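You operate a simulated robot arm through the tools that you are given. There is no shell and no other tool. Be economical: measure what you need, move in short steps, check, and stop when the job is done.

The job below is to be done with a simulated two-armed robot. You get a single attempt, and the scene is never put back.

TASK
Switch the shoe dryer's power off, pass the shoehorn hand to hand into the tray and add the black tin.
Fine: the green tray on the counter; the tin is a wax tin on the shoe dryer.

The check looks at the end state, three seconds after you hand in, the way a careful person would. Anything else that was tipped, shoved, dropped, spilled or broken makes it a failure.

THE ROBOT
Two 7-joint arms with two-finger parallel grippers on one trunk, on a base that drives. Base frame: it is fixed to the floor where the robot stands at the start and does not move with it; the origin is under the middle of the robot, x ahead of it, y to its left, z up. Readings come in m, rad, newtons and seconds.
The left shoulder is at the start at [0.07, 0.163, 1.27], the right one opposite. With the tool pointing down near the work surface each hand reaches from about 0.38 to 0.88 m from the robot's upright axis, wherever it stands, measured 20 degrees to its own side. Places, roughly: power button [0.7, 0, 0.9]; green tray [0.5, -0.3, 0.9]. Payload 3.43 kg a hand.
The TCP of each hand is the grasp point between the finger pads, 0.034 m short of the fingertips. In the tool frame z runs along the fingers and y along their closing line. The gripper opens to 0.128 m. The fingers are 0.024 m wide and 0.012 m thick; the gripper's body (0.048 by 0.13 m) begins 0.096 m behind the TCP.
Orientation is that of the tool frame in the base frame, as [roll, pitch, yaw] about the fixed x, y, z axes, in that order (R = Rz(yaw) Ry(pitch) Rx(roll)). With the fingers straight down and closing along the base's y, the tool's x points along the base's -x, its y along +y and its z along -z.

THE INTERFACE
- The arms move only by the tool jog_arm. It takes "left_commands", "right_commands" or both (then of equal length, played together; a hand with none holds still); each is text: rows parted by semicolons, each of 7 numbers parted by spaces: the turn, a rotation vector about the tool's x, y, z in units of 90 degrees (1.0 is 90 degrees), then the shift along the tool's x, y, z in units of 100 mm (1.0 is 100 mm), then the closure, from 0 (fully open) to 1 (shut). In form: ax ay az dx dy dz fingers; .... A call has 1 to 20 rows; each row is the pose to reach, as a shift and turn from the pose commanded when the call began, along the tool's axes at that moment. A call with a number of a shift or a turn outside -1 to 1 is refused whole. Each row takes 0.2 s and may step no farther than 0.05 m and 0.15 rad from the row before; otherwise, or with a gripper value out of range, the whole call is refused. Where a pose cannot be reached the arm comes as near as it can. A force on the tool above 40 N (or 10 N above the force at the start of the call, whichever is more), or a blocked arm, ends the call early, and 0.2 s more pass. Each finger travels about 0.153 m/s and halts on what it meets, pressing with about 37 N; the grip force reading is that of the motor and also rises with nothing between the fingers. The clock runs only during rows and for 0.2 s after the last one: add rows that repeat a pose to give the fingers time. It gives the time, the measured TCP pose, the force on the tool (base axes), the opening and the grip force at its end, in the units of the frame above (readings bear some noise), and new pictures: "pictures" is both (left out), scene, wrist or none (wrist: the cameras of the hands that moved).
- Cameras (640 x 400 px; columns grow to the right, rows downward): "scene" is now at [0.1295, -0.0333, 1.4943]; the picture's right is [-0.39, -0.92, 0.00], its down [-0.57, 0.24, -0.79] and it looks along [0.73, -0.31, -0.61] (base axes); focal length 276 px, centre (320, 200). "left" rides on the left gripper at [0.076, 0.011, -0.16] in its tool frame; the picture's right is [-0.15, 0.99, 0.00], its down [-0.88, -0.13, -0.46] and it looks along [-0.45, -0.07, 0.89] (tool axes); focal length 234 px, centre (320, 200). "right" rides on the right gripper at [0.076, -0.011, -0.16] in its tool frame; the picture's right is [0.15, 0.99, 0.00], its down [-0.88, 0.13, -0.46] and it looks along [-0.45, 0.07, 0.89] (tool axes); focal length 234 px, centre (320, 200). There is no depth. A picture from a camera that has moved, and an enlarged one, comes with that camera's place and axes in the base frame and with its lens.
- slide_trunk(by): slides the trunk up (or, below 0, down) by that many m; the arms and the scene camera ride with it, the base frame stays. It gives what a move gives, with no picture.
- base_move(legs): drives the robot by 1 to 6 legs, each [ahead, left, turn to the left] in m, m and rad, along the robot's own axes; the way and the turn of a leg run together, so that a leg with both is an arc; at most 1.5 m and 3.142 rad a leg. The arms and the cameras ride along, it lands a little off, and it stops where it bumps. It gives what a move gives, and a new picture of the scene camera.
- head_to(pan, tilt): turns the head with the scene camera to pan (to the left, within 1.501 rad either way) and tilt (down, from -0.506 to 1.204), counted from straight ahead of the robot. It gives what a move gives, and a new picture of the scene camera.
- zoom(camera, box): a new picture of the part [left, top, right, bottom] of that camera's present view, enlarged. The clock stands still meanwhile.
- finish_job(): hands the job in; it is judged then, once.

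Go step by step. Nothing tells you exact positions but the pictures and the camera data: compare them with the known pose of the tool, close in by small moves and look again before you grip or let go. The budget is 120 turns and 260 pictures, counting those below and the enlarged ones. Unless the task says otherwise, let go and move clear before handing in, and close with one line.

The tools are called after "Request:" as a command line: name --argument value ..., lists and objects as JSON in quotes. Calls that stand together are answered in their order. jog_arm: Moves the arms, as the interface text tells. Its arguments: {"type":"object","properties":{"left_commands":{"type":"string"},"right_commands":{"type":"string"},"pictures":{"type":"string","enum":["both","scene","wrist","none"]}},"required":[]} The other tools are called the same way: slide_trunk (by) slides the trunk up or down; base_move (legs) drives the base; head_to (pan, tilt) turns the head that bears the scene camera; zoom (camera, box) takes an enlarged picture of a part of a camera's view; finish_job () hands the job in.

At the start:

```text
time: 0.0
left_ee_pos: [0.6693, 0.0979, 1.1961]
left_ee_rot: [-3.139, 0.0, -3.14]
left_ft_force: [-0.4, 0.4, -0.1]
left_opening: 0.1279
left_grip_force: 0.0
right_ee_pos: [0.417, -0.3141, 1.2853]
right_ee_rot: [-3.14, 0.002, 3.141]
right_ft_force: [0.5, 0.7, 0.9]
right_opening: 0.128
right_grip_force: 0.1
trunk travel left (down, up): [-0.75, 0.19]
robot x, y, heading: [-0.0013, 0.0012, -0.002]
head pan, tilt: [-0.401, 0.661]
```

scene: 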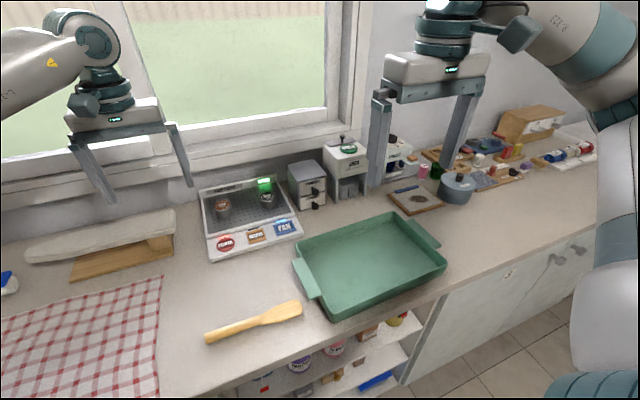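
right: 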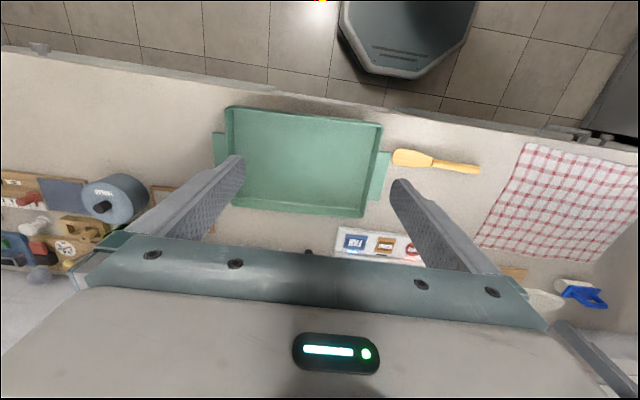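
left: 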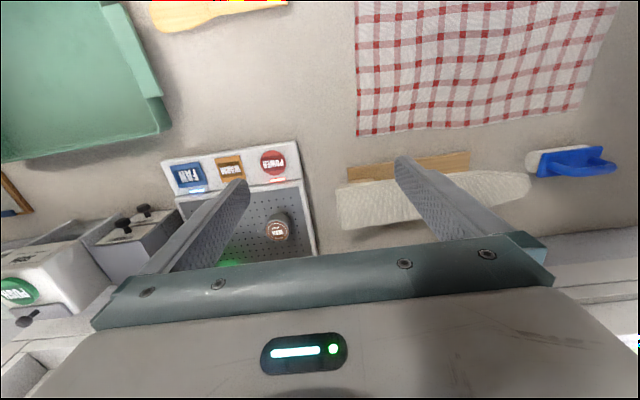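

I see the dryer with POWER/WARM/FAN buttons and two tins, the green tray to its right, and the wooden shoehorn on the counter's near edge. I'll zoom in for details.

Request:
zoom --camera "scene" --box '[180, 160, 320, 270]'

Request:
zoom --camera "scene" --box '[180, 200, 460, 380]'

Request:
zoom --camera "left" --box '[140, 130, 340, 280]'

```text
3.64 times, centred on (250, 215) of scene
camera zoom: at [0.1295, -0.0333, 1.4943], right [-0.39, -0.92, 0.0], down [-0.57, 0.24, -0.79], along [0.73, -0.31, -0.61], focal length 1006 px, centre (574, 146)
```

zoom: 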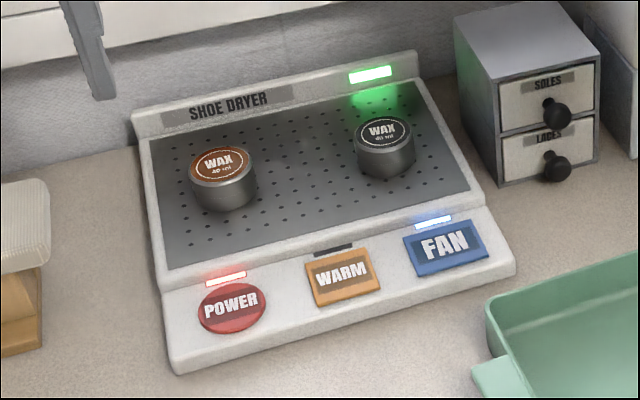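

```text
2.22 times, centred on (320, 290) of scene
camera zoom: at [0.1295, -0.0333, 1.4943], right [-0.39, -0.92, 0.0], down [-0.57, 0.24, -0.79], along [0.73, -0.31, -0.61], focal length 614 px, centre (320, 0)
```

zoom: 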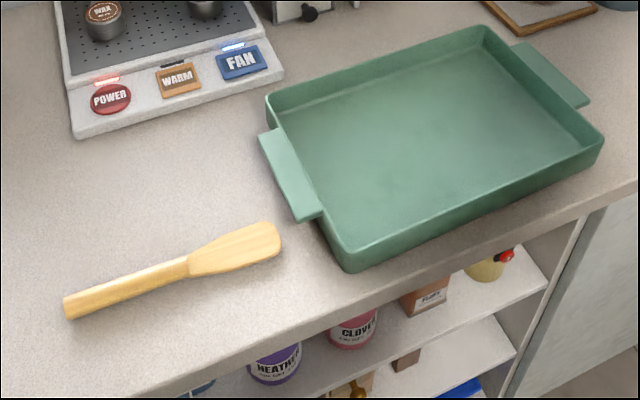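

```text
2.67 times, centred on (240, 205) of left
camera zoom: at [0.5939, 0.1095, 1.3551], right [0.15, 0.99, 0.0], down [0.88, -0.13, 0.46], along [0.45, -0.07, -0.89], focal length 624 px, centre (533, 187)
```

zoom: 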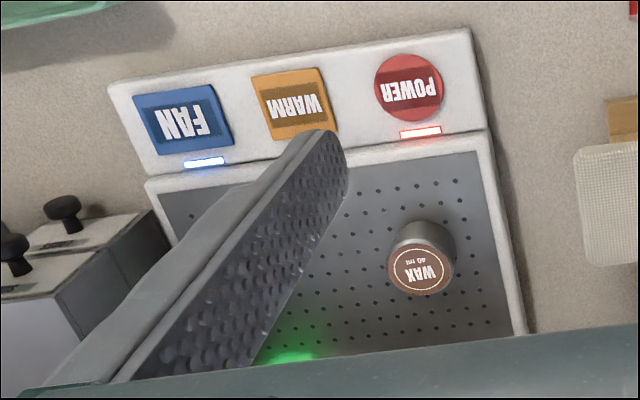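

POWER is lit red and sits near (0.716, 0.0, 0.927). The black tin is near (0.83, -0.155), and the shoehorn runs along y at x≈0.475, from y≈0.078 (handle) to -0.131. I'll bring the closed left hand over POWER first.

Request:
jog_arm --left_commands "0 0 0 -0.12 -0.25 0.25 0.3; 0 0 0 -0.24 -0.5 0.5 0.6; 0 0 0 -0.36 -0.75 0.75 1; 0 0 0 -0.47 -0.98 1.0 1; 0 0 0 -0.47 -0.98 1.0 1; 0 0 0 -0.47 -0.98 1.0 1" --pictures "both"

```text
time: 1.4
left_ee_pos: [0.7127, 0.0002, 1.0972]
left_ee_rot: [-3.14, 0.0, -3.141]
left_ft_force: [-0.4, -0.4, -0.6]
left_opening: 0.0
left_grip_force: 32.8
right_ee_pos: [0.4172, -0.3132, 1.285]
right_ee_rot: [3.14, 0.002, 3.141]
right_ft_force: [-0.1, -1.7, -0.2]
right_opening: 0.1281
right_grip_force: 0.1
trunk travel left (down, up): [-0.75, 0.19]
robot x, y, heading: [-0.0034, 0.0005, 0.004]
head pan, tilt: [-0.401, 0.661]
camera scene: at [0.1294, -0.0332, 1.4943], right [-0.39, -0.92, 0.0], down [-0.57, 0.24, -0.79], along [0.73, -0.31, -0.61], focal length 276 px, centre (320, 200)
camera left: at [0.6395, 0.0114, 1.2559], right [0.15, 0.99, 0.0], down [0.88, -0.13, 0.46], along [0.45, -0.07, -0.89], focal length 234 px, centre (320, 200)
```

scene: 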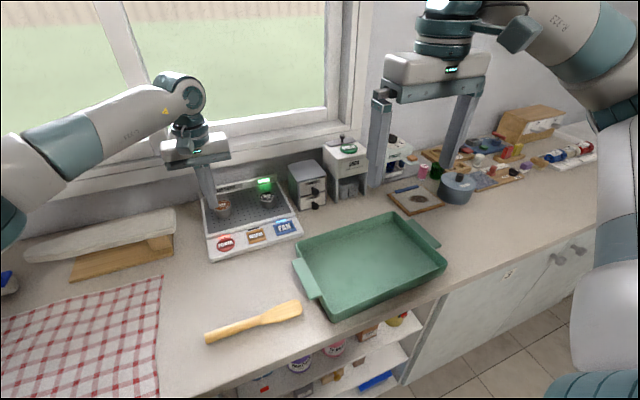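
left: 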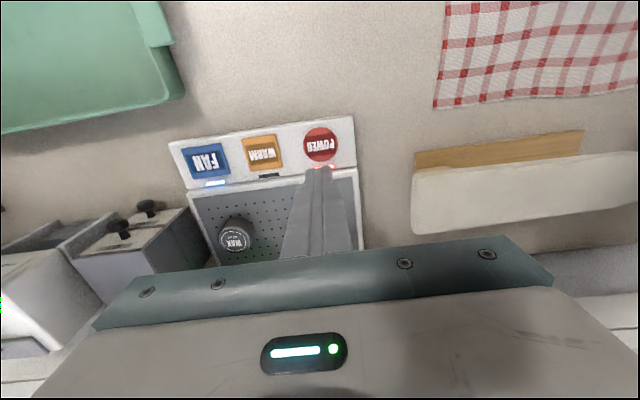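

The tip lines up with POWER to within a few mm. I'll lower to just above it.

Request:
jog_arm --left_commands "0 0 0 -0.05 0 0.4 1; 0 0 0 -0.05 0 0.8 1; 0 0 0 -0.05 0 1.0 1; 0 0 0 -0.05 0 1.17 1; 0 0 0 -0.05 0 1.17 1" --pictures "none"

Request:
jog_arm --left_commands "0 0 0 -0.05 0 0.4 1; 0 0 0 -0.05 0 0.8 1; 0 0 0 -0.05 0 1.0 1; 0 0 0 -0.05 0 1.0 1" --pictures "wrist"

```text
refused: 1.17 is not a number from -1 to 1
```

```text
time: 2.4
left_ee_pos: [0.7181, 0.0008, 0.9944]
left_ee_rot: [3.141, 0.001, -3.141]
left_ft_force: [0.7, -0.1, -0.9]
left_opening: 0.0
left_grip_force: 33.6
right_ee_pos: [0.417, -0.3136, 1.2837]
right_ee_rot: [3.14, 0.0, 3.14]
right_ft_force: [-0.2, -0.3, 0.6]
right_opening: 0.128
right_grip_force: 0.1
trunk travel left (down, up): [-0.75, 0.19]
robot x, y, heading: [-0.0019, 0.0011, 0.003]
head pan, tilt: [-0.401, 0.661]
camera left: at [0.6431, 0.0111, 1.1535], right [0.15, 0.99, 0.0], down [0.88, -0.13, 0.46], along [0.45, -0.07, -0.89], focal length 234 px, centre (320, 200)
```

left: 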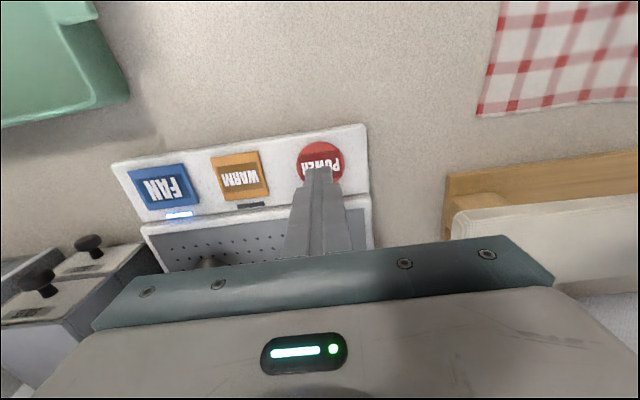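

The tip is right above the button. I'll press gently and come back up.

Request:
jog_arm --left_commands "0 0 0 0 0 0.15 1; 0 0 0 0 0 0.25 1; 0 0 0 0 0 0.3 1; 0 0 0 0 0 0.34 1; 0 0 0 0 0 0.37 1; 0 0 0 0 0 0.4 1" --pictures "wrist"

```text
time: 3.8
left_ee_pos: [0.7208, 0.0003, 0.9572]
left_ee_rot: [-3.141, 0.0, -3.141]
left_ft_force: [1.0, 0.3, 3.0]
left_opening: 0.0
left_grip_force: 33.1
right_ee_pos: [0.4167, -0.313, 1.2852]
right_ee_rot: [-3.141, 0.001, 3.141]
right_ft_force: [0.1, -1.1, -0.1]
right_opening: 0.1285
right_grip_force: 0.1
trunk travel left (down, up): [-0.75, 0.19]
robot x, y, heading: [-0.0006, 0.0001, -0.002]
head pan, tilt: [-0.401, 0.661]
camera left: at [0.6459, 0.0115, 1.1161], right [0.15, 0.99, 0.0], down [0.88, -0.13, 0.46], along [0.45, -0.07, -0.89], focal length 234 px, centre (320, 200)
```

left: 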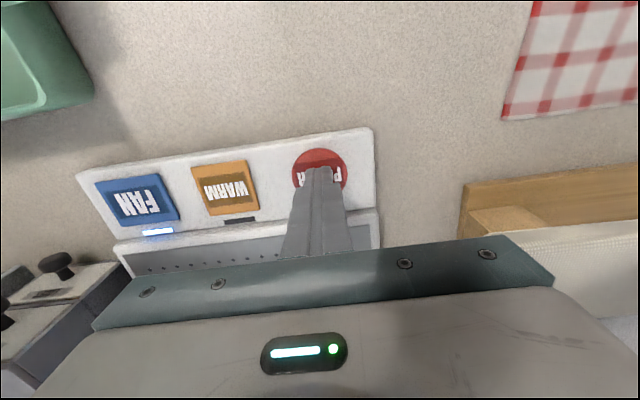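

Contact is just starting (3 N). I'll press a few mm more and watch for the lamp.

Request:
jog_arm --left_commands "0 0 0 0.02 0 0.02 1; 0 0 0 0.02 0 0.04 1; 0 0 0 0.02 0 0.06 1; 0 0 0 0.02 0 0.06 1" --pictures "none"

Request:
zoom --camera "scene" --box '[180, 160, 320, 270]'

```text
time: 4.8
left_ee_pos: [0.7199, -0.0006, 0.9534]
left_ee_rot: [-3.138, 0.008, -3.141]
left_ft_force: [10.2, 1.5, 31.1]
left_opening: 0.0001
left_grip_force: 32.8
right_ee_pos: [0.4153, -0.3138, 1.2863]
right_ee_rot: [-3.141, 0.002, -3.141]
right_ft_force: [0.2, 0.2, 0.4]
right_opening: 0.1282
right_grip_force: 0.1
trunk travel left (down, up): [-0.75, 0.19]
robot x, y, heading: [-0.0003, 0.0002, 0.002]
head pan, tilt: [-0.401, 0.661]
```

```text
3.64 times, centred on (250, 215) of scene
camera zoom: at [0.1268, -0.0331, 1.495], right [-0.39, -0.92, 0.0], down [-0.56, 0.24, -0.79], along [0.73, -0.31, -0.61], focal length 1006 px, centre (574, 146)
```

zoom: 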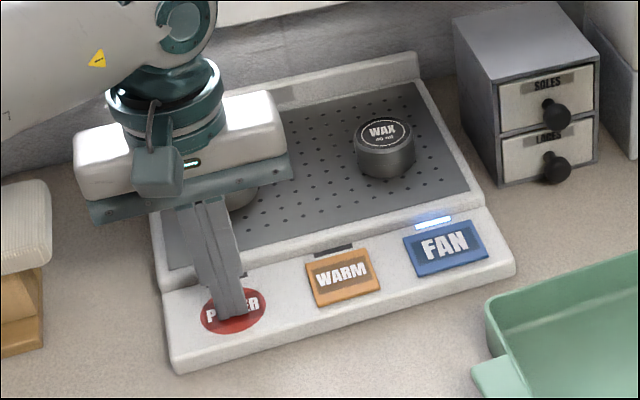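

The green status lamp and the POWER lamp have gone dark. I'll raise the hand and check that they stay off.

Request:
jog_arm --left_commands "0 0 0 0 0 -0.2 1; 0 0 0 0 0 -0.6 1; 0 0 0 0 0 -1.0 1; 0 0 0 0.45 0.2 -1.0 0.7; 0 0 0 0.9 0.4 -1.0 0.5; 0 0 0 0.9 0.4 -1.0 0.5" --pictures "none"

Request:
zoom --camera "scene" --box '[180, 160, 320, 270]'

Request:
zoom --camera "left" --box '[0, 0, 640, 400]'

```text
time: 6.2
left_ee_pos: [0.6287, 0.0398, 1.0497]
left_ee_rot: [3.14, -0.002, -3.141]
left_ft_force: [-0.4, 0.2, 0.7]
left_opening: 0.0639
left_grip_force: 0.1
right_ee_pos: [0.4186, -0.3152, 1.2834]
right_ee_rot: [3.138, -0.003, -3.141]
right_ft_force: [0.2, -0.1, -0.2]
right_opening: 0.1278
right_grip_force: 0.1
trunk travel left (down, up): [-0.75, 0.19]
robot x, y, heading: [0.0019, -0.0012, -0.002]
head pan, tilt: [-0.401, 0.661]
```

```text
3.64 times, centred on (250, 215) of scene
camera zoom: at [0.1306, -0.0353, 1.4941], right [-0.39, -0.92, 0.0], down [-0.57, 0.24, -0.79], along [0.73, -0.31, -0.62], focal length 1006 px, centre (574, 146)
```

zoom: 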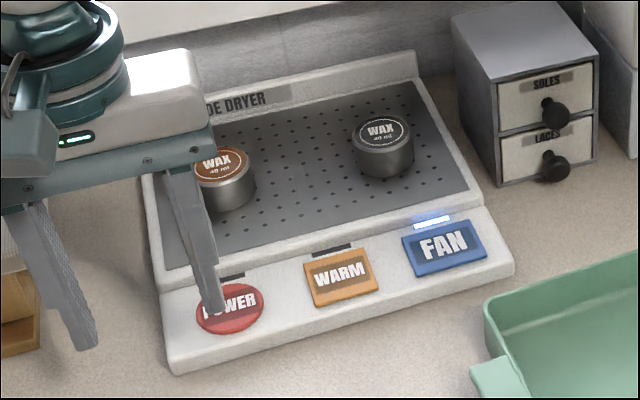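

```text
1.00 times, centred on (320, 200) of left
camera zoom: at [0.5541, 0.0513, 1.2098], right [0.15, 0.99, 0.0], down [0.88, -0.13, 0.45], along [0.45, -0.07, -0.89], focal length 234 px, centre (320, 200)
```

zoom: 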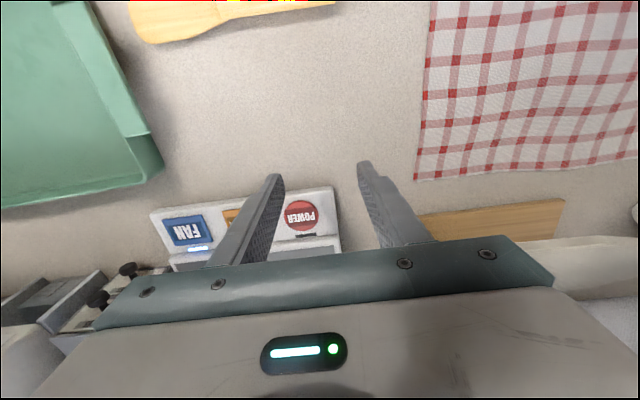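

POWER is off; the FAN lamp is a separate setting I leave alone. Now I'll turn the left hand 90° (closing along x, camera outward) and move it toward the shoehorn handle.

Request:
jog_arm --left_commands "0 0 0.09 0.1 0 -0.1 0.5; 0 0 0.18 0.2 0 -0.2 0.5; 0 0 0.27 0.3 0 -0.2 0.5; 0 0 0.36 0.4 0 -0.2 0.5; 0 0 0.45 0.5 0 -0.2 0.5; 0 0 0.54 0.6 0.1 -0.2 0.5; 0 0 0.63 0.7 0.1 -0.2 0.5; 0 0 0.72 0.8 0.1 -0.2 0.5; 0 0 0.81 0.9 0.1 -0.2 0.5; 0 0 0.9 1.0 0.1 -0.2 0.5; 0 0 0.98 1.0 0.15 -0.2 0.5; 0 0 1 1.0 0.15 -0.2 0.5; 0 0 1 1.0 0.15 -0.2 0.5" --pictures "both"

```text
time: 9.0
left_ee_pos: [0.5238, 0.0689, 1.0627]
left_ee_rot: [3.072, -0.027, 1.719]
left_ft_force: [-0.3, -0.4, 0.0]
left_opening: 0.064
left_grip_force: 0.0
left hand out of reach, approached as far as the arm can: row 10, 11, 12, 13
right_ee_pos: [0.4179, -0.3133, 1.2851]
right_ee_rot: [-3.141, -0.001, -3.141]
right_ft_force: [0.9, -0.2, 0.5]
right_opening: 0.1281
right_grip_force: 0.1
trunk travel left (down, up): [-0.75, 0.19]
robot x, y, heading: [-0.0004, 0.0, -0.001]
head pan, tilt: [-0.401, 0.661]
camera scene: at [0.1307, -0.0335, 1.4942], right [-0.39, -0.92, 0.0], down [-0.57, 0.24, -0.79], along [0.73, -0.31, -0.62], focal length 276 px, centre (320, 200)
camera left: at [0.5135, 0.1392, 1.2243], right [1.0, 0.0, 0.06], down [-0.03, -0.91, 0.42], along [0.06, -0.42, -0.9], focal length 234 px, centre (320, 200)
```

scene: 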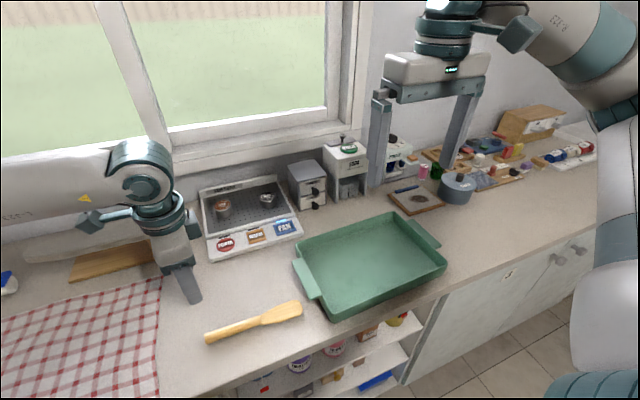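
left: 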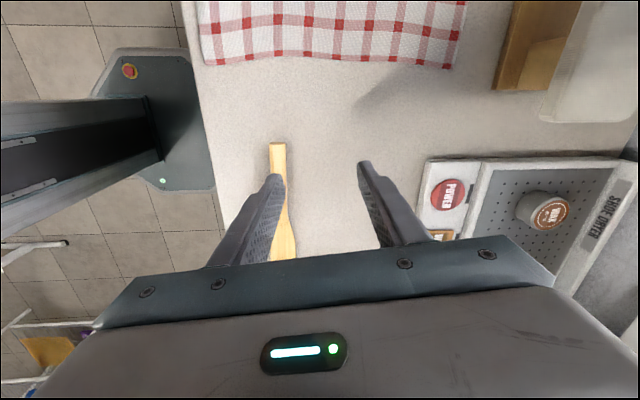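

The left hand stops about 8° short of the wanted yaw, near its joint range. I'll back the base 0.12 m for better posture and retry.

Request:
base_move --legs '[[-0.12, 0, 0]]'

Request:
jog_arm --left_commands "0 0 0 0 0 0 0.5; 0 0 0 0 0.4 0 0.5; 0 0 0 0 0.7 0 0.5; 0 0 0 0 0.7 0 0.5; 0 0 0 0 0.7 0 0.5" --pictures "wrist"

```text
time: 10.2
left_ee_pos: [0.4032, 0.0687, 1.0625]
left_ee_rot: [3.072, -0.028, 1.722]
left_ft_force: [-0.3, -0.2, -0.4]
left_opening: 0.064
left_grip_force: 0.1
right_ee_pos: [0.298, -0.3116, 1.2837]
right_ee_rot: [3.142, -0.001, -3.139]
right_ft_force: [0.1, 0.0, 0.4]
right_opening: 0.128
right_grip_force: 0.1
trunk travel left (down, up): [-0.75, 0.19]
robot x, y, heading: [-0.1204, 0.0009, 0.003]
head pan, tilt: [-0.401, 0.661]
camera scene: at [0.0109, -0.0332, 1.4941], right [-0.39, -0.92, 0.0], down [-0.57, 0.24, -0.79], along [0.73, -0.31, -0.62], focal length 276 px, centre (320, 200)
```

scene: 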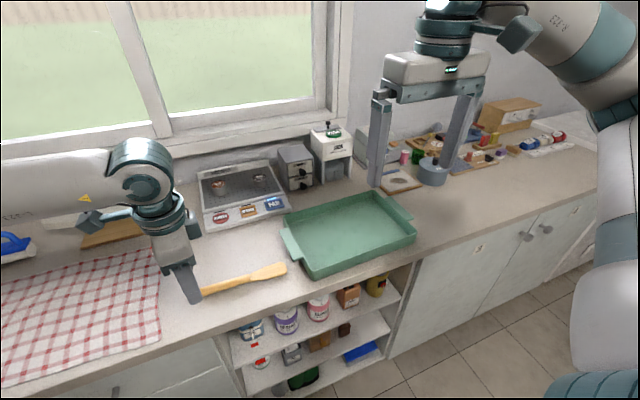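

```text
time: 11.4
left_ee_pos: [0.4013, 0.069, 1.0634]
left_ee_rot: [3.07, -0.025, 1.722]
left_ft_force: [0.5, -0.1, -0.4]
left_opening: 0.064
left_grip_force: 0.0
left hand out of reach, approached as far as the arm can: row 2, 3, 4, 5
right_ee_pos: [0.2969, -0.313, 1.285]
right_ee_rot: [3.141, 0.0, -3.14]
right_ft_force: [0.3, -0.2, 0.5]
right_opening: 0.128
right_grip_force: 0.0
trunk travel left (down, up): [-0.75, 0.19]
robot x, y, heading: [-0.1244, -0.001, 0.001]
head pan, tilt: [-0.401, 0.661]
camera left: at [0.3921, 0.1402, 1.2248], right [1.0, 0.0, 0.07], down [-0.03, -0.91, 0.42], along [0.06, -0.42, -0.9], focal length 234 px, centre (320, 200)
```

left: 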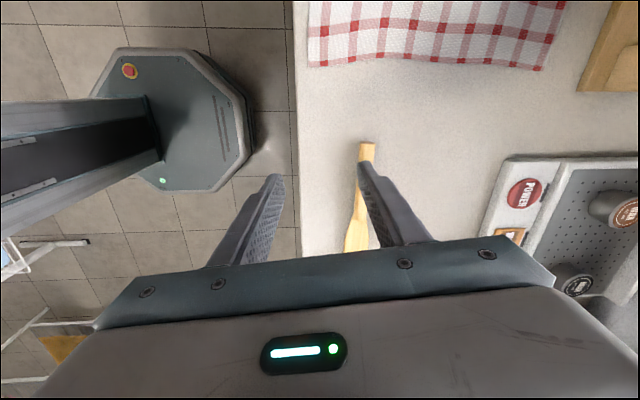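

The left wrist is at a joint limit for this yaw. I'll turn the base right about 0.35 rad so the needed world yaw is in range, then reposition the left hand over the handle.

Request:
base_move --legs '[[0, 0, -0.38]]'

Request:
jog_arm --left_commands "0 0 -0.09 0 0 0 0.5; 0 0 -0.15 0 0 0 0.5; 0 0 -0.2 0 0 0 0.5; 0 0 -0.2 0 0 0 0.5; 0 0 -0.2 0 0 0 0.5" --pictures "wrist"

```text
time: 13.0
left_ee_pos: [0.3918, -0.1302, 1.0628]
left_ee_rot: [3.071, -0.027, 1.339]
left_ft_force: [-0.6, 0.9, -0.2]
left_opening: 0.064
left_grip_force: 0.1
right_ee_pos: [0.1507, -0.4451, 1.2837]
right_ee_rot: [3.14, 0.0, 2.76]
right_ft_force: [0.9, 0.7, -0.1]
right_opening: 0.1281
right_grip_force: 0.0
trunk travel left (down, up): [-0.75, 0.19]
robot x, y, heading: [-0.1185, 0.0019, -0.383]
head pan, tilt: [-0.401, 0.661]
camera scene: at [-0.0121, -0.0789, 1.4943], right [-0.71, -0.71, 0.0], down [-0.44, 0.43, -0.79], along [0.56, -0.56, -0.61], focal length 276 px, centre (320, 200)
```

scene: 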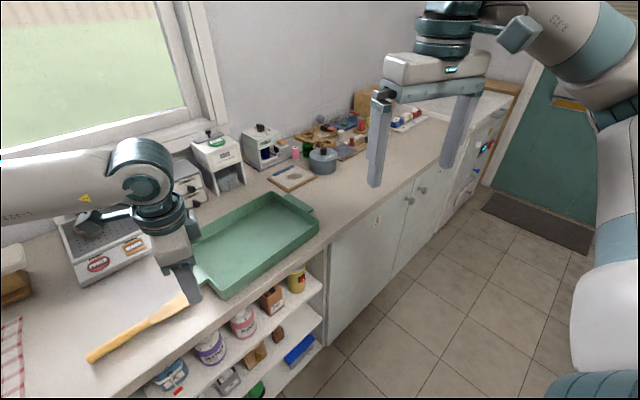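

```text
time: 14.2
left_ee_pos: [0.3901, -0.1302, 1.0648]
left_ee_rot: [3.067, -0.005, 1.653]
left_ft_force: [0.7, -0.3, -0.9]
left_opening: 0.0642
left_grip_force: 0.1
right_ee_pos: [0.1502, -0.445, 1.2842]
right_ee_rot: [3.14, 0.0, 2.762]
right_ft_force: [-0.6, 0.7, 0.4]
right_opening: 0.128
right_grip_force: 0.1
trunk travel left (down, up): [-0.75, 0.19]
robot x, y, heading: [-0.1195, -0.0029, -0.384]
head pan, tilt: [-0.401, 0.661]
camera left: at [0.3846, -0.0558, 1.2237], right [1.0, -0.07, 0.07], down [-0.09, -0.89, 0.44], along [0.04, -0.45, -0.89], focal length 234 px, centre (320, 200)
```

left: 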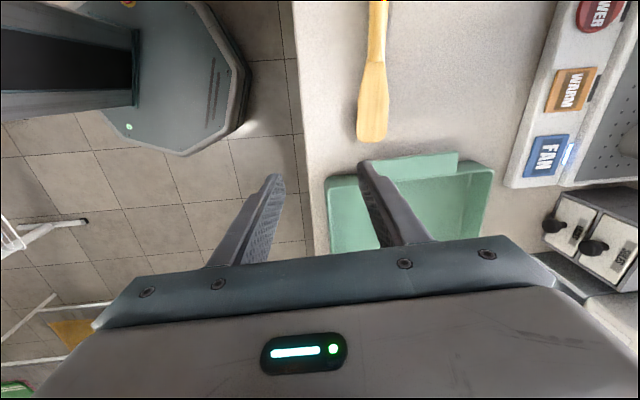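

Yaw now responds. I'll level the tool and move toward the handle in two calls.

Request:
jog_arm --left_commands "0.02 0 0.02 0.3 0.2 0 0.5; 0.047 0 0.05 0.65 0.5 0 0.5; 0.047 0 0.05 0.95 0.8 0 0.5; 0.047 0 0.05 0.95 1.0 0 0.5; 0.047 0 0.05 0.95 1.0 0 0.5" --pictures "none"

Request:
jog_arm --left_commands "0 0 0 0.4 0 0 0.5; 0 0 0 0.8 0 0.2 0.5; 0 0 0 0.84 0 0.4 0.5; 0 0 0 0.84 0 0.4 0.5; 0 0 0 0.84 0 0.4 0.5" --pictures "both"

```text
time: 15.4
left_ee_pos: [0.4453, -0.0536, 1.067]
left_ee_rot: [3.142, -0.006, 1.574]
left_ft_force: [-0.4, 0.2, -0.4]
left_opening: 0.0638
left_grip_force: 0.0
left hand out of reach, approached as far as the arm can: row 3, 4, 5
right_ee_pos: [0.151, -0.4441, 1.2842]
right_ee_rot: [-3.141, 0.001, 2.761]
right_ft_force: [-0.2, 0.4, 0.2]
right_opening: 0.128
right_grip_force: 0.1
trunk travel left (down, up): [-0.75, 0.19]
robot x, y, heading: [-0.1169, -0.0008, -0.378]
head pan, tilt: [-0.401, 0.661]
```

```text
time: 16.6
left_ee_pos: [0.4237, 0.0172, 1.0557]
left_ee_rot: [-3.142, -0.011, 1.576]
left_ft_force: [-0.2, -0.4, 0.6]
left_opening: 0.0639
left_grip_force: 0.0
left hand out of reach, approached as far as the arm can: row 1, 2, 3, 4, 5
right_ee_pos: [0.1506, -0.4494, 1.2834]
right_ee_rot: [3.139, -0.002, 2.759]
right_ft_force: [1.1, 0.0, 0.0]
right_opening: 0.1281
right_grip_force: 0.1
trunk travel left (down, up): [-0.75, 0.19]
robot x, y, heading: [-0.1176, -0.0018, -0.382]
head pan, tilt: [-0.401, 0.661]
camera scene: at [-0.012, -0.0834, 1.494], right [-0.71, -0.71, 0.0], down [-0.44, 0.44, -0.79], along [0.56, -0.55, -0.62], focal length 276 px, centre (320, 200)
camera left: at [0.435, 0.0915, 1.2158], right [0.99, -0.14, 0.0], down [-0.13, -0.89, 0.45], along [-0.06, -0.44, -0.89], focal length 234 px, centre (320, 200)
```

scene: 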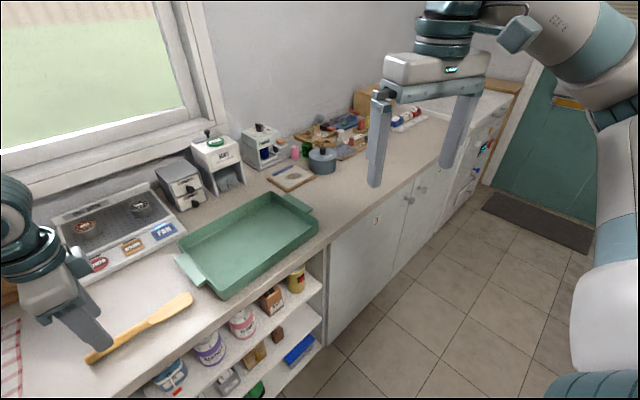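
left: 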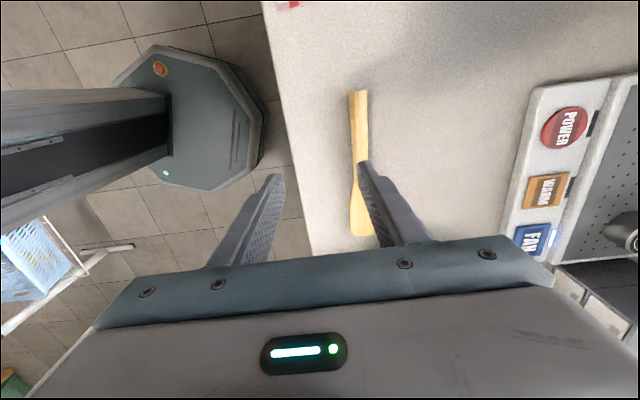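

The limit is tool yaw relative to arm azimuth, so the base should stand to the left of the shoehorn. I'll straighten up and drive left 0.2 m.

Request:
base_move --legs '[[0, 0, 0.38], [0, 0.2, 0]]'

Request:
jog_arm --right_commands "0 0 0.09 0 0 0 0.5; 0 0 0.18 0 0 0 0.5; 0 0 0.27 0 0 0 0.5; 0 0 0.36 0 0 0 0.5; 0 0 0.45 0 0 0 0.5; 0 0 0.54 0 0 0 0.5; 0 0 0.63 0 0 0 0.5; 0 0 0.72 0 0 0 0.5; 0 0 0.81 0 0 0 0.5; 0 0 0.9 0 0 0 0.5; 0 0 0.9 0 0 0 0.5" --left_commands "0 0 -0.05 0 0 0 0.5; 0 0 -0.1 -0.3 0 0 0.5; 0 0 -0.1 -0.6 0.1 0 0.5; 0 0 -0.1 -0.9 0.2 0 0.5; 0 0 -0.1 -1.0 0.3 0 0.5; 0 0 -0.1 -1.0 0.3 0 0.5; 0 0 -0.1 -1.0 0.3 0 0.5; 0 0 -0.1 -1.0 0.3 0 0.5; 0 0 -0.1 -1.0 0.3 0 0.5; 0 0 -0.1 -1.0 0.3 0 0.5; 0 0 -0.1 -1.0 0.3 0 0.5" --pictures "wrist"

```text
time: 19.3
left_ee_pos: [0.3751, 0.4176, 1.0559]
left_ee_rot: [3.139, -0.009, 1.958]
left_ft_force: [-0.3, -0.3, -0.2]
left_opening: 0.0639
left_grip_force: 0.1
right_ee_pos: [0.2966, -0.1181, 1.2835]
right_ee_rot: [3.139, 0.002, -3.137]
right_ft_force: [-1.0, 0.0, -0.4]
right_opening: 0.1279
right_grip_force: 0.1
trunk travel left (down, up): [-0.75, 0.19]
robot x, y, heading: [-0.1179, 0.1932, 0.007]
head pan, tilt: [-0.401, 0.661]
camera scene: at [0.0092, 0.1613, 1.4943], right [-0.39, -0.92, 0.0], down [-0.57, 0.24, -0.79], along [0.73, -0.31, -0.62], focal length 276 px, centre (320, 200)
```

scene: 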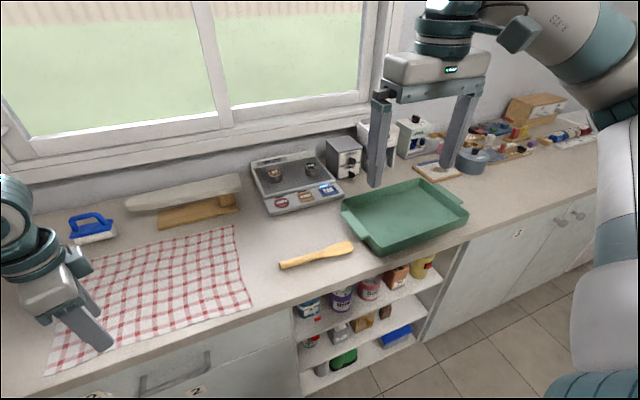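

```text
time: 21.7
left_ee_pos: [0.4407, 0.3375, 1.0532]
left_ee_rot: [3.139, -0.007, 2.114]
left_ft_force: [-0.4, 0.3, -0.5]
left_opening: 0.0638
left_grip_force: 0.1
right_ee_pos: [0.2976, -0.1164, 1.285]
right_ee_rot: [-3.142, 0.001, 1.729]
right_ft_force: [0.2, -0.5, 0.7]
right_opening: 0.0639
right_grip_force: 0.1
trunk travel left (down, up): [-0.75, 0.19]
robot x, y, heading: [-0.119, 0.1946, 0.003]
head pan, tilt: [-0.401, 0.661]
camera right: at [0.2745, -0.0432, 1.4446], right [0.95, 0.3, 0.0], down [0.27, -0.85, 0.46], along [0.14, -0.43, -0.89], focal length 234 px, centre (320, 200)
camera left: at [0.4125, 0.4075, 1.2126], right [0.92, 0.39, 0.0], down [0.35, -0.82, 0.45], along [0.18, -0.41, -0.89], focal length 234 px, centre (320, 200)
```

right: 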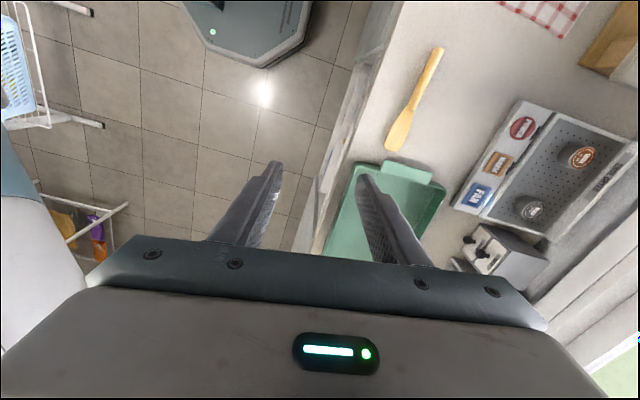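
left: 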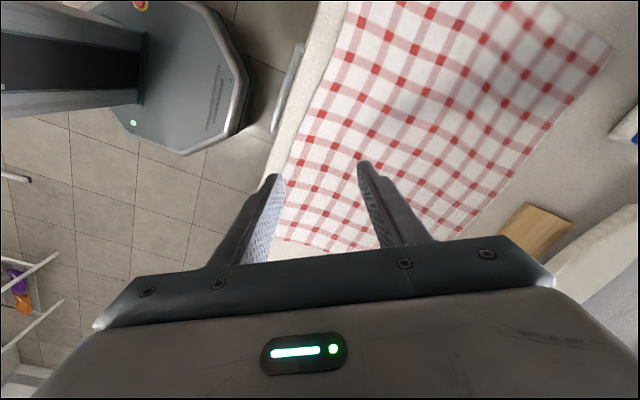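

The right hand turns inward freely, so a parallel handover along y will work. Now I'll bring the left hand to the handle.

Request:
jog_arm --left_commands "0 0 0.09 -0.35 -0.15 0 0.5; 0 0 0.18 -0.7 -0.3 0 0.5; 0 0 0.27 -1 -0.45 0 0.5; 0 0 0.346 -1 -0.45 0 0.5; 0 0 0.346 -1 -0.45 0 0.5" --pictures "none"

Request:
jog_arm --left_commands "0 0 0 -0.4 0.1 0.1 0.5; 0 0 0 -0.8 0.2 0.2 0.5; 0 0 0 -1.0 0.22 0.4 0.5; 0 0 0 -1.0 0.22 0.4 0.5" --pictures "wrist"

```text
time: 22.9
left_ee_pos: [0.4213, 0.2619, 1.0929]
left_ee_rot: [2.998, -0.025, 1.74]
left_ft_force: [0.1, 0.3, 0.0]
left_opening: 0.064
left_grip_force: 0.1
left hand out of reach, approached as far as the arm can: row 2, 3, 4, 5
right_ee_pos: [0.2966, -0.1199, 1.2839]
right_ee_rot: [-3.141, -0.005, 1.732]
right_ft_force: [0.5, -1.0, -0.6]
right_opening: 0.0641
right_grip_force: 0.1
trunk travel left (down, up): [-0.75, 0.19]
robot x, y, heading: [-0.1218, 0.1972, 0.005]
head pan, tilt: [-0.401, 0.661]
```

```text
time: 23.9
left_ee_pos: [0.4453, 0.2472, 1.0634]
left_ee_rot: [2.98, -0.024, 1.758]
left_ft_force: [-0.4, -0.6, -0.6]
left_opening: 0.0639
left_grip_force: 0.1
left hand out of reach, approached as far as the arm can: row 1, 2, 3, 4
right_ee_pos: [0.2972, -0.1169, 1.2845]
right_ee_rot: [-3.141, 0.001, 1.731]
right_ft_force: [0.4, 0.8, 0.6]
right_opening: 0.0641
right_grip_force: 0.0
trunk travel left (down, up): [-0.75, 0.19]
robot x, y, heading: [-0.1195, 0.1967, 0.005]
head pan, tilt: [-0.401, 0.661]
camera left: at [0.4183, 0.3156, 1.2246], right [0.99, 0.03, 0.16], down [-0.03, -0.91, 0.41], along [0.16, -0.41, -0.9], focal length 234 px, centre (320, 200)
```

left: 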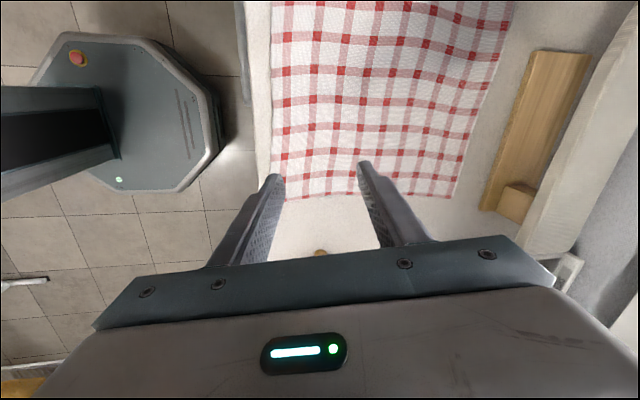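

The solver jams if I turn before moving over. I'll un-turn, level, shift the base a bit more left, then translate first and turn last.

Request:
jog_arm --left_commands "0.05 0 -0.08 0 0 0 0.5; 0.1 0 -0.15 0 0 0 0.5; 0.1 0 -0.22 0 0 0 0.5; 0.1 0 -0.22 0 0 0 0.5" --pictures "none"

Request:
base_move --legs '[[0, 0.08, 0]]'

```text
time: 24.9
left_ee_pos: [0.4435, 0.2479, 1.0658]
left_ee_rot: [-3.131, 0.0, 2.084]
left_ft_force: [0.4, 0.6, 0.4]
left_opening: 0.0642
left_grip_force: 0.1
right_ee_pos: [0.2979, -0.1161, 1.2849]
right_ee_rot: [3.142, -0.001, 1.733]
right_ft_force: [0.0, -0.2, 0.6]
right_opening: 0.0639
right_grip_force: 0.1
trunk travel left (down, up): [-0.75, 0.19]
robot x, y, heading: [-0.1218, 0.1962, 0.012]
head pan, tilt: [-0.401, 0.661]
```

```text
time: 26.0
left_ee_pos: [0.4423, 0.3249, 1.0656]
left_ee_rot: [-3.132, -0.001, 2.08]
left_ft_force: [-0.1, -0.1, -0.2]
left_opening: 0.0641
left_grip_force: 0.2
right_ee_pos: [0.2957, -0.0398, 1.2834]
right_ee_rot: [3.142, -0.001, 1.728]
right_ft_force: [-0.4, -0.4, 0.0]
right_opening: 0.0642
right_grip_force: 0.0
trunk travel left (down, up): [-0.75, 0.19]
robot x, y, heading: [-0.1214, 0.2777, -0.001]
head pan, tilt: [-0.401, 0.661]
camera scene: at [0.0089, 0.2397, 1.4942], right [-0.39, -0.92, 0.0], down [-0.57, 0.24, -0.79], along [0.73, -0.31, -0.62], focal length 276 px, centre (320, 200)
```

scene: 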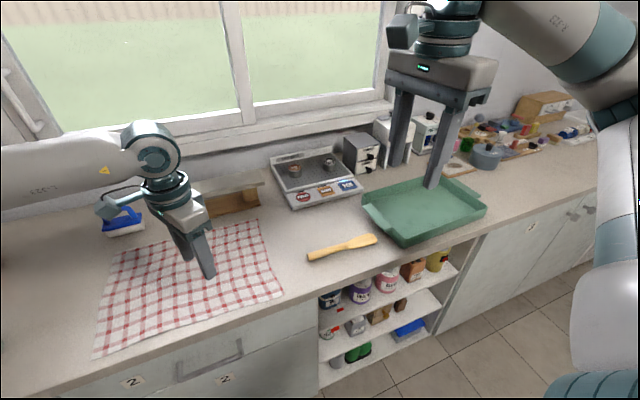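

Now I'll translate the left hand towards the handle without turning, moving the right hand aside.

Request:
jog_arm --left_commands "0 0 0 -0.42 -0.17 0 0.5; 0 0 0 -0.84 -0.34 0 0.5; 0 0 0 -0.84 -0.34 0 0.5" --right_commands "0 0 0 -0.45 0 0 0.5; 0 0 0 -0.9 0 0 0.5; 0 0 0 -0.9 0 0 0.5" --pictures "none"

Request:
jog_arm --left_commands "0 0 0 -0.42 -0.17 0 0.5; 0 0 0 -0.84 -0.34 0 0.5; 0 0 0 -0.84 -0.34 0 0.5" --right_commands "0 0 0 -0.3 0 0 0.5; 0 0 0 -0.6 0 0 0.5; 0 0 0 -0.6 0 0 0.5" --pictures "none"

Request:
jog_arm --left_commands "0 0 0 -0.42 -0.17 0 0.5; 0 0 0 -0.84 -0.34 0 0.5; 0 0 0.09 -0.84 -0.34 0 0.5; 0 0 0.18 -0.84 -0.34 0 0.5; 0 0 0.27 -0.84 -0.34 0 0.5; 0 0 0.32 -0.84 -0.34 0 0.5; 0 0 0.32 -0.84 -0.34 0 0.5" --pictures "both"

```text
time: 26.8
left_ee_pos: [0.4508, 0.2442, 1.0655]
left_ee_rot: [-3.129, 0.005, 2.082]
left_ft_force: [0.3, 0.4, 0.6]
left_opening: 0.0642
left_grip_force: 0.1
right_ee_pos: [0.311, -0.1201, 1.2872]
right_ee_rot: [-3.141, 0.004, 1.73]
right_ft_force: [0.5, 0.4, -0.9]
right_opening: 0.064
right_grip_force: 0.0
trunk travel left (down, up): [-0.75, 0.19]
robot x, y, heading: [-0.1183, 0.2763, -0.0]
head pan, tilt: [-0.401, 0.661]
```

```text
time: 27.6
left_ee_pos: [0.4613, 0.1499, 1.0683]
left_ee_rot: [-3.132, 0.002, 2.081]
left_ft_force: [0.7, 0.2, 0.4]
left_opening: 0.064
left_grip_force: 0.1
right_ee_pos: [0.3205, -0.1806, 1.2861]
right_ee_rot: [-3.141, 0.002, 1.727]
right_ft_force: [-0.8, -0.5, 0.0]
right_opening: 0.0639
right_grip_force: 0.1
trunk travel left (down, up): [-0.75, 0.19]
robot x, y, heading: [-0.1187, 0.2768, -0.003]
head pan, tilt: [-0.401, 0.661]
```

```text
time: 29.2
left_ee_pos: [0.4743, 0.058, 1.0656]
left_ee_rot: [-3.13, -0.001, 1.987]
left_ft_force: [0.0, 0.2, 0.2]
left_opening: 0.0643
left_grip_force: 0.0
left hand out of reach, approached as far as the arm can: row 4, 5, 6, 7
right_ee_pos: [0.3207, -0.185, 1.2851]
right_ee_rot: [3.14, -0.002, 1.727]
right_ft_force: [-0.8, 0.2, -0.2]
right_opening: 0.0641
right_grip_force: 0.1
trunk travel left (down, up): [-0.75, 0.19]
robot x, y, heading: [-0.1202, 0.2735, 0.001]
head pan, tilt: [-0.401, 0.661]
camera scene: at [0.0089, 0.2417, 1.4943], right [-0.39, -0.92, 0.0], down [-0.57, 0.24, -0.79], along [0.73, -0.31, -0.62], focal length 276 px, centre (320, 200)
camera left: at [0.4566, 0.1324, 1.2243], right [0.96, 0.27, -0.01], down [0.24, -0.86, 0.46], along [0.11, -0.44, -0.89], focal length 234 px, centre (320, 200)
```

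scene: 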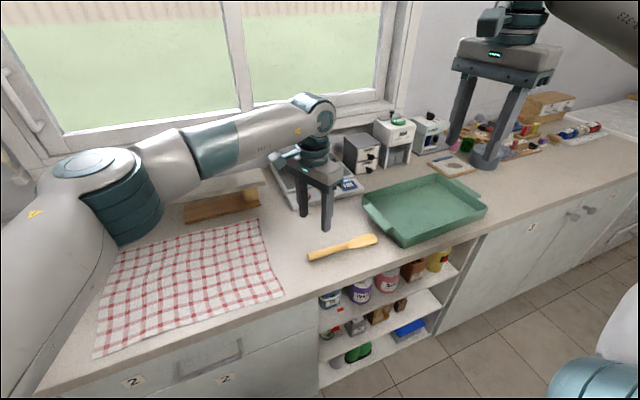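
left: 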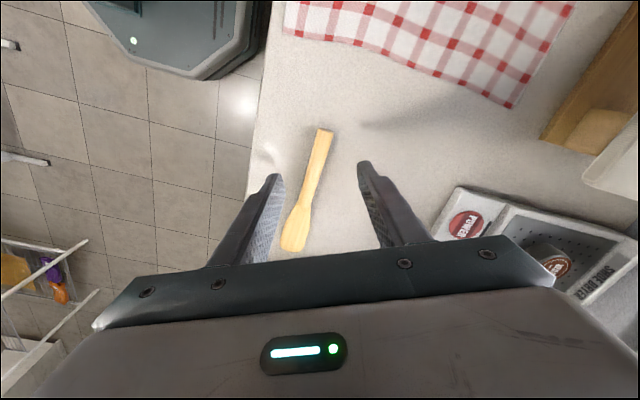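

Outward yaw is blocked by the elbow posture; the inward turn has ample range. I'll turn the left hand the other way, to yaw -90°.

Request:
jog_arm --left_commands "0 0 -0.09 0 0 0 0.5; 0 0 -0.18 0 0 0 0.5; 0 0 -0.27 0 0 0 0.5; 0 0 -0.36 0 0 0 0.5; 0 0 -0.45 0 0 0 0.5; 0 0 -0.54 0 0 0 0.5; 0 0 -0.63 0 0 0 0.5; 0 0 -0.72 0 0 0 0.5; 0 0 -0.81 0 0 0 0.5; 0 0 -0.9 0 0 0 0.5; 0 0 -0.9 0 0 0 0.5" --pictures "none"

Request:
jog_arm --left_commands "0 0 -0.09 0 0 0 0.5; 0 0 -0.18 0 0 0 0.5; 0 0 -0.27 0 0 0 0.5; 0 0 -0.36 0 0 0 0.5; 0 0 -0.45 0 0 0 0.5; 0 0 -0.54 0 0 0 0.5; 0 0 -0.63 0 0 0 0.5; 0 0 -0.72 0 0 0 0.5; 0 0 -0.81 0 0 0 0.5; 0 0 -0.835 0 0 0 0.5; 0 0 -0.835 0 0 0 0.5" --pictures "both"

```text
time: 31.6
left_ee_pos: [0.4761, 0.0576, 1.0662]
left_ee_rot: [-3.14, -0.008, -2.882]
left_ft_force: [0.5, 0.3, -0.5]
left_opening: 0.064
left_grip_force: 0.0
right_ee_pos: [0.3206, -0.1844, 1.284]
right_ee_rot: [3.141, 0.001, 1.728]
right_ft_force: [0.1, -0.2, 0.0]
right_opening: 0.0642
right_grip_force: 0.0
trunk travel left (down, up): [-0.75, 0.19]
robot x, y, heading: [-0.1221, 0.277, -0.001]
head pan, tilt: [-0.401, 0.661]
```

```text
time: 34.0
left_ee_pos: [0.4761, 0.0562, 1.0667]
left_ee_rot: [3.134, -0.006, -1.571]
left_ft_force: [-0.1, 0.6, -0.4]
left_opening: 0.0641
left_grip_force: 0.1
right_ee_pos: [0.3204, -0.1836, 1.2857]
right_ee_rot: [-3.141, -0.001, 1.728]
right_ft_force: [-0.1, 0.3, -1.4]
right_opening: 0.0638
right_grip_force: 0.1
trunk travel left (down, up): [-0.75, 0.19]
robot x, y, heading: [-0.1202, 0.2743, 0.002]
head pan, tilt: [-0.401, 0.661]
camera scene: at [0.0089, 0.2421, 1.4943], right [-0.39, -0.92, 0.0], down [-0.57, 0.24, -0.79], along [0.73, -0.31, -0.61], focal length 276 px, centre (320, 200)
camera left: at [0.4675, -0.0188, 1.2264], right [-0.99, 0.15, 0.01], down [0.13, 0.88, 0.45], along [0.06, 0.45, -0.89], focal length 234 px, centre (320, 200)
```

scene: 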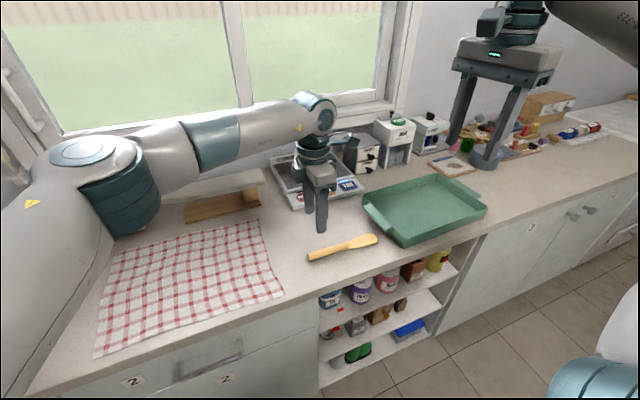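
left: 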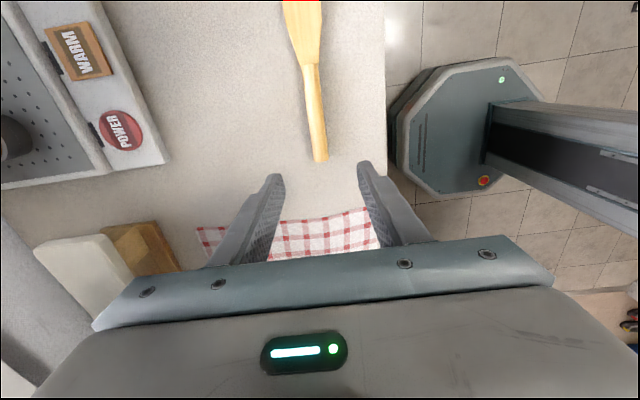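

The hand is aligned across the handle (handle x≈0.48, end y≈0.083). I'll descend partway and look.

Request:
jog_arm --left_commands "0 0 0 0 -0.04 0.4 0.5; 0 0 0 0 -0.04 0.8 0.5; 0 0 0 0 -0.04 1.0 0.5; 0 0 0 0 -0.04 1.0 0.5" --pictures "wrist"

Request:
zoom --camera "scene" --box '[280, 180, 400, 280]'

```text
time: 35.0
left_ee_pos: [0.4803, 0.0579, 0.9672]
left_ee_rot: [3.133, -0.003, -1.571]
left_ft_force: [-0.4, -0.1, 0.9]
left_opening: 0.0645
left_grip_force: 0.1
right_ee_pos: [0.3202, -0.1847, 1.2846]
right_ee_rot: [3.141, 0.0, 1.73]
right_ft_force: [-0.4, 0.6, -0.2]
right_opening: 0.0639
right_grip_force: 0.1
trunk travel left (down, up): [-0.75, 0.19]
robot x, y, heading: [-0.1176, 0.2746, -0.002]
head pan, tilt: [-0.401, 0.661]
camera left: at [0.4711, -0.0176, 1.1265], right [-0.99, 0.15, 0.01], down [0.14, 0.88, 0.45], along [0.06, 0.45, -0.89], focal length 234 px, centre (320, 200)
```

left: 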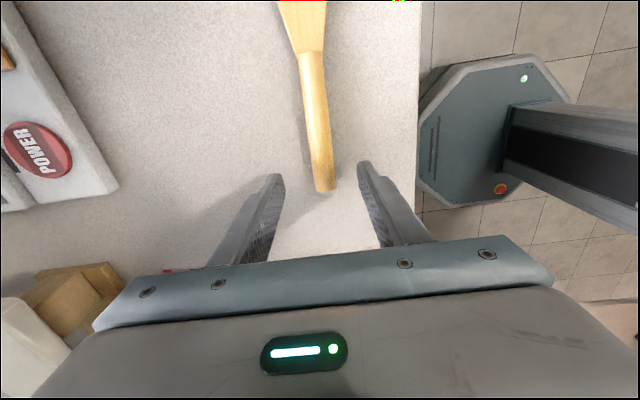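

```text
4.00 times, centred on (340, 230) of scene
camera zoom: at [0.0091, 0.2421, 1.4943], right [-0.39, -0.92, 0.0], down [-0.57, 0.24, -0.79], along [0.73, -0.31, -0.62], focal length 1106 px, centre (240, 80)
```

zoom: 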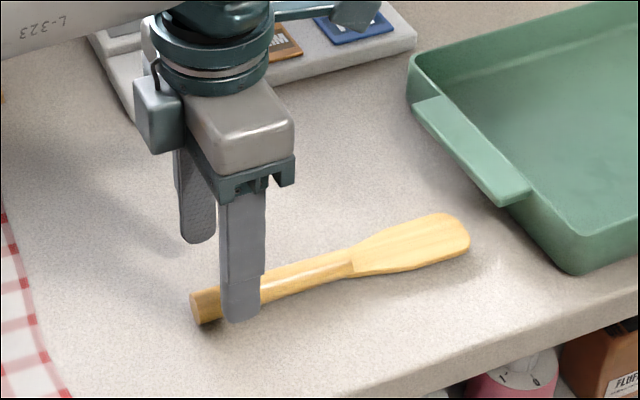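

The fingers straddle the handle near its end. Now I'll lower 28 mm and grip.

Request:
jog_arm --left_commands "0 0 0 0 0 0.15 0.5; 0 0 0 0 0 0.28 0.5; 0 0 0 0 0 0.28 0.5; 0 0 0 0 0 0.28 0.7; 0 0 0 0 0 0.28 0.85; 0 0 0 0 0 0.28 1; 0 0 0 0 0 0.28 1; 0 0 0 0 0 0.28 1" --pictures "wrist"

```text
time: 36.8
left_ee_pos: [0.4799, 0.0575, 0.9392]
left_ee_rot: [3.132, -0.005, -1.573]
left_ft_force: [-0.1, -0.9, 0.6]
left_opening: 0.0208
left_grip_force: 37.2
right_ee_pos: [0.3206, -0.1849, 1.2852]
right_ee_rot: [3.142, 0.0, 1.729]
right_ft_force: [0.6, 0.5, -0.4]
right_opening: 0.0643
right_grip_force: 0.1
trunk travel left (down, up): [-0.75, 0.19]
robot x, y, heading: [-0.1215, 0.2751, -0.001]
head pan, tilt: [-0.401, 0.661]
camera left: at [0.4713, -0.0178, 1.0988], right [-0.99, 0.15, 0.01], down [0.14, 0.88, 0.45], along [0.06, 0.45, -0.89], focal length 234 px, centre (320, 200)
```

left: 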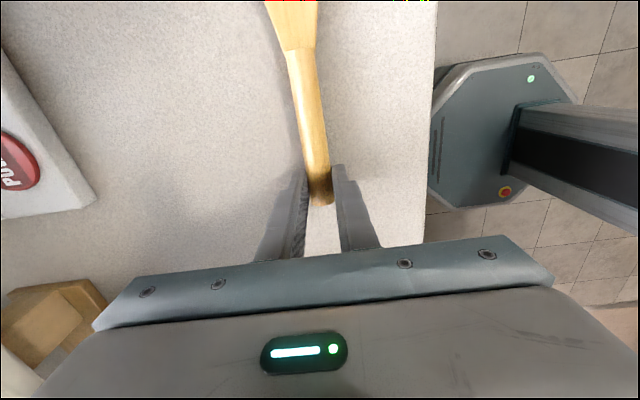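

Handle gripped (20.8 mm). I'll lift straight up.

Request:
jog_arm --left_commands "0 0 0 0 0 -0.15 1; 0 0 0 0 0 -0.4 1; 0 0 0 0 0 -0.7 1; 0 0 0 0 0 -1.0 1; 0 0 0 0 0 -1.0 1" --pictures "both"

```text
time: 38.0
left_ee_pos: [0.4817, 0.0559, 1.035]
left_ee_rot: [3.13, -0.004, -1.572]
left_ft_force: [0.1, -0.2, -1.1]
left_opening: 0.0209
left_grip_force: 36.7
right_ee_pos: [0.3194, -0.1848, 1.285]
right_ee_rot: [-3.141, -0.002, 1.729]
right_ft_force: [0.8, -1.1, -1.1]
right_opening: 0.0639
right_grip_force: 0.1
trunk travel left (down, up): [-0.75, 0.19]
robot x, y, heading: [-0.118, 0.2748, -0.0]
head pan, tilt: [-0.401, 0.661]
camera scene: at [0.0094, 0.242, 1.4943], right [-0.39, -0.92, 0.0], down [-0.57, 0.24, -0.79], along [0.73, -0.31, -0.62], focal length 276 px, centre (320, 200)
camera left: at [0.4725, -0.0197, 1.1948], right [-0.99, 0.15, 0.01], down [0.14, 0.88, 0.45], along [0.06, 0.45, -0.89], focal length 234 px, centre (320, 200)
```

scene: 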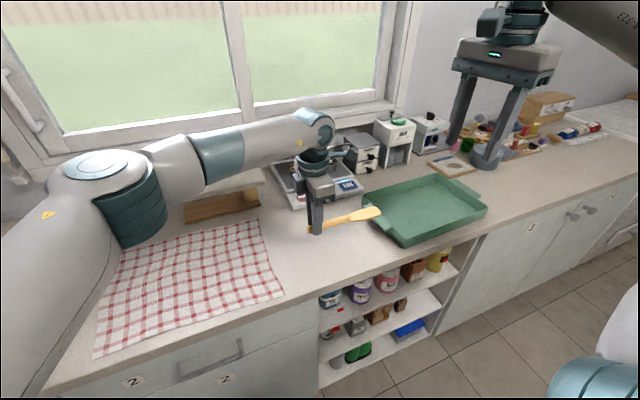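
left: 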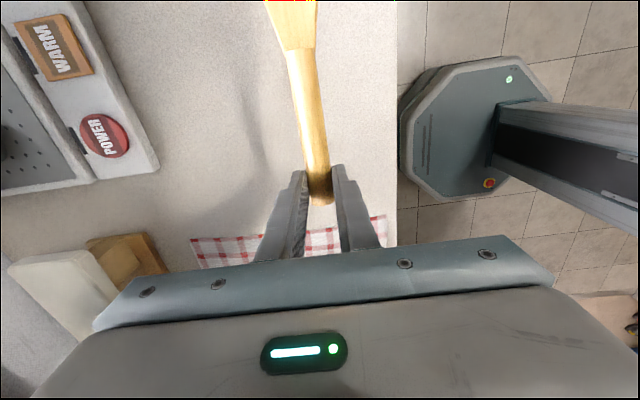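

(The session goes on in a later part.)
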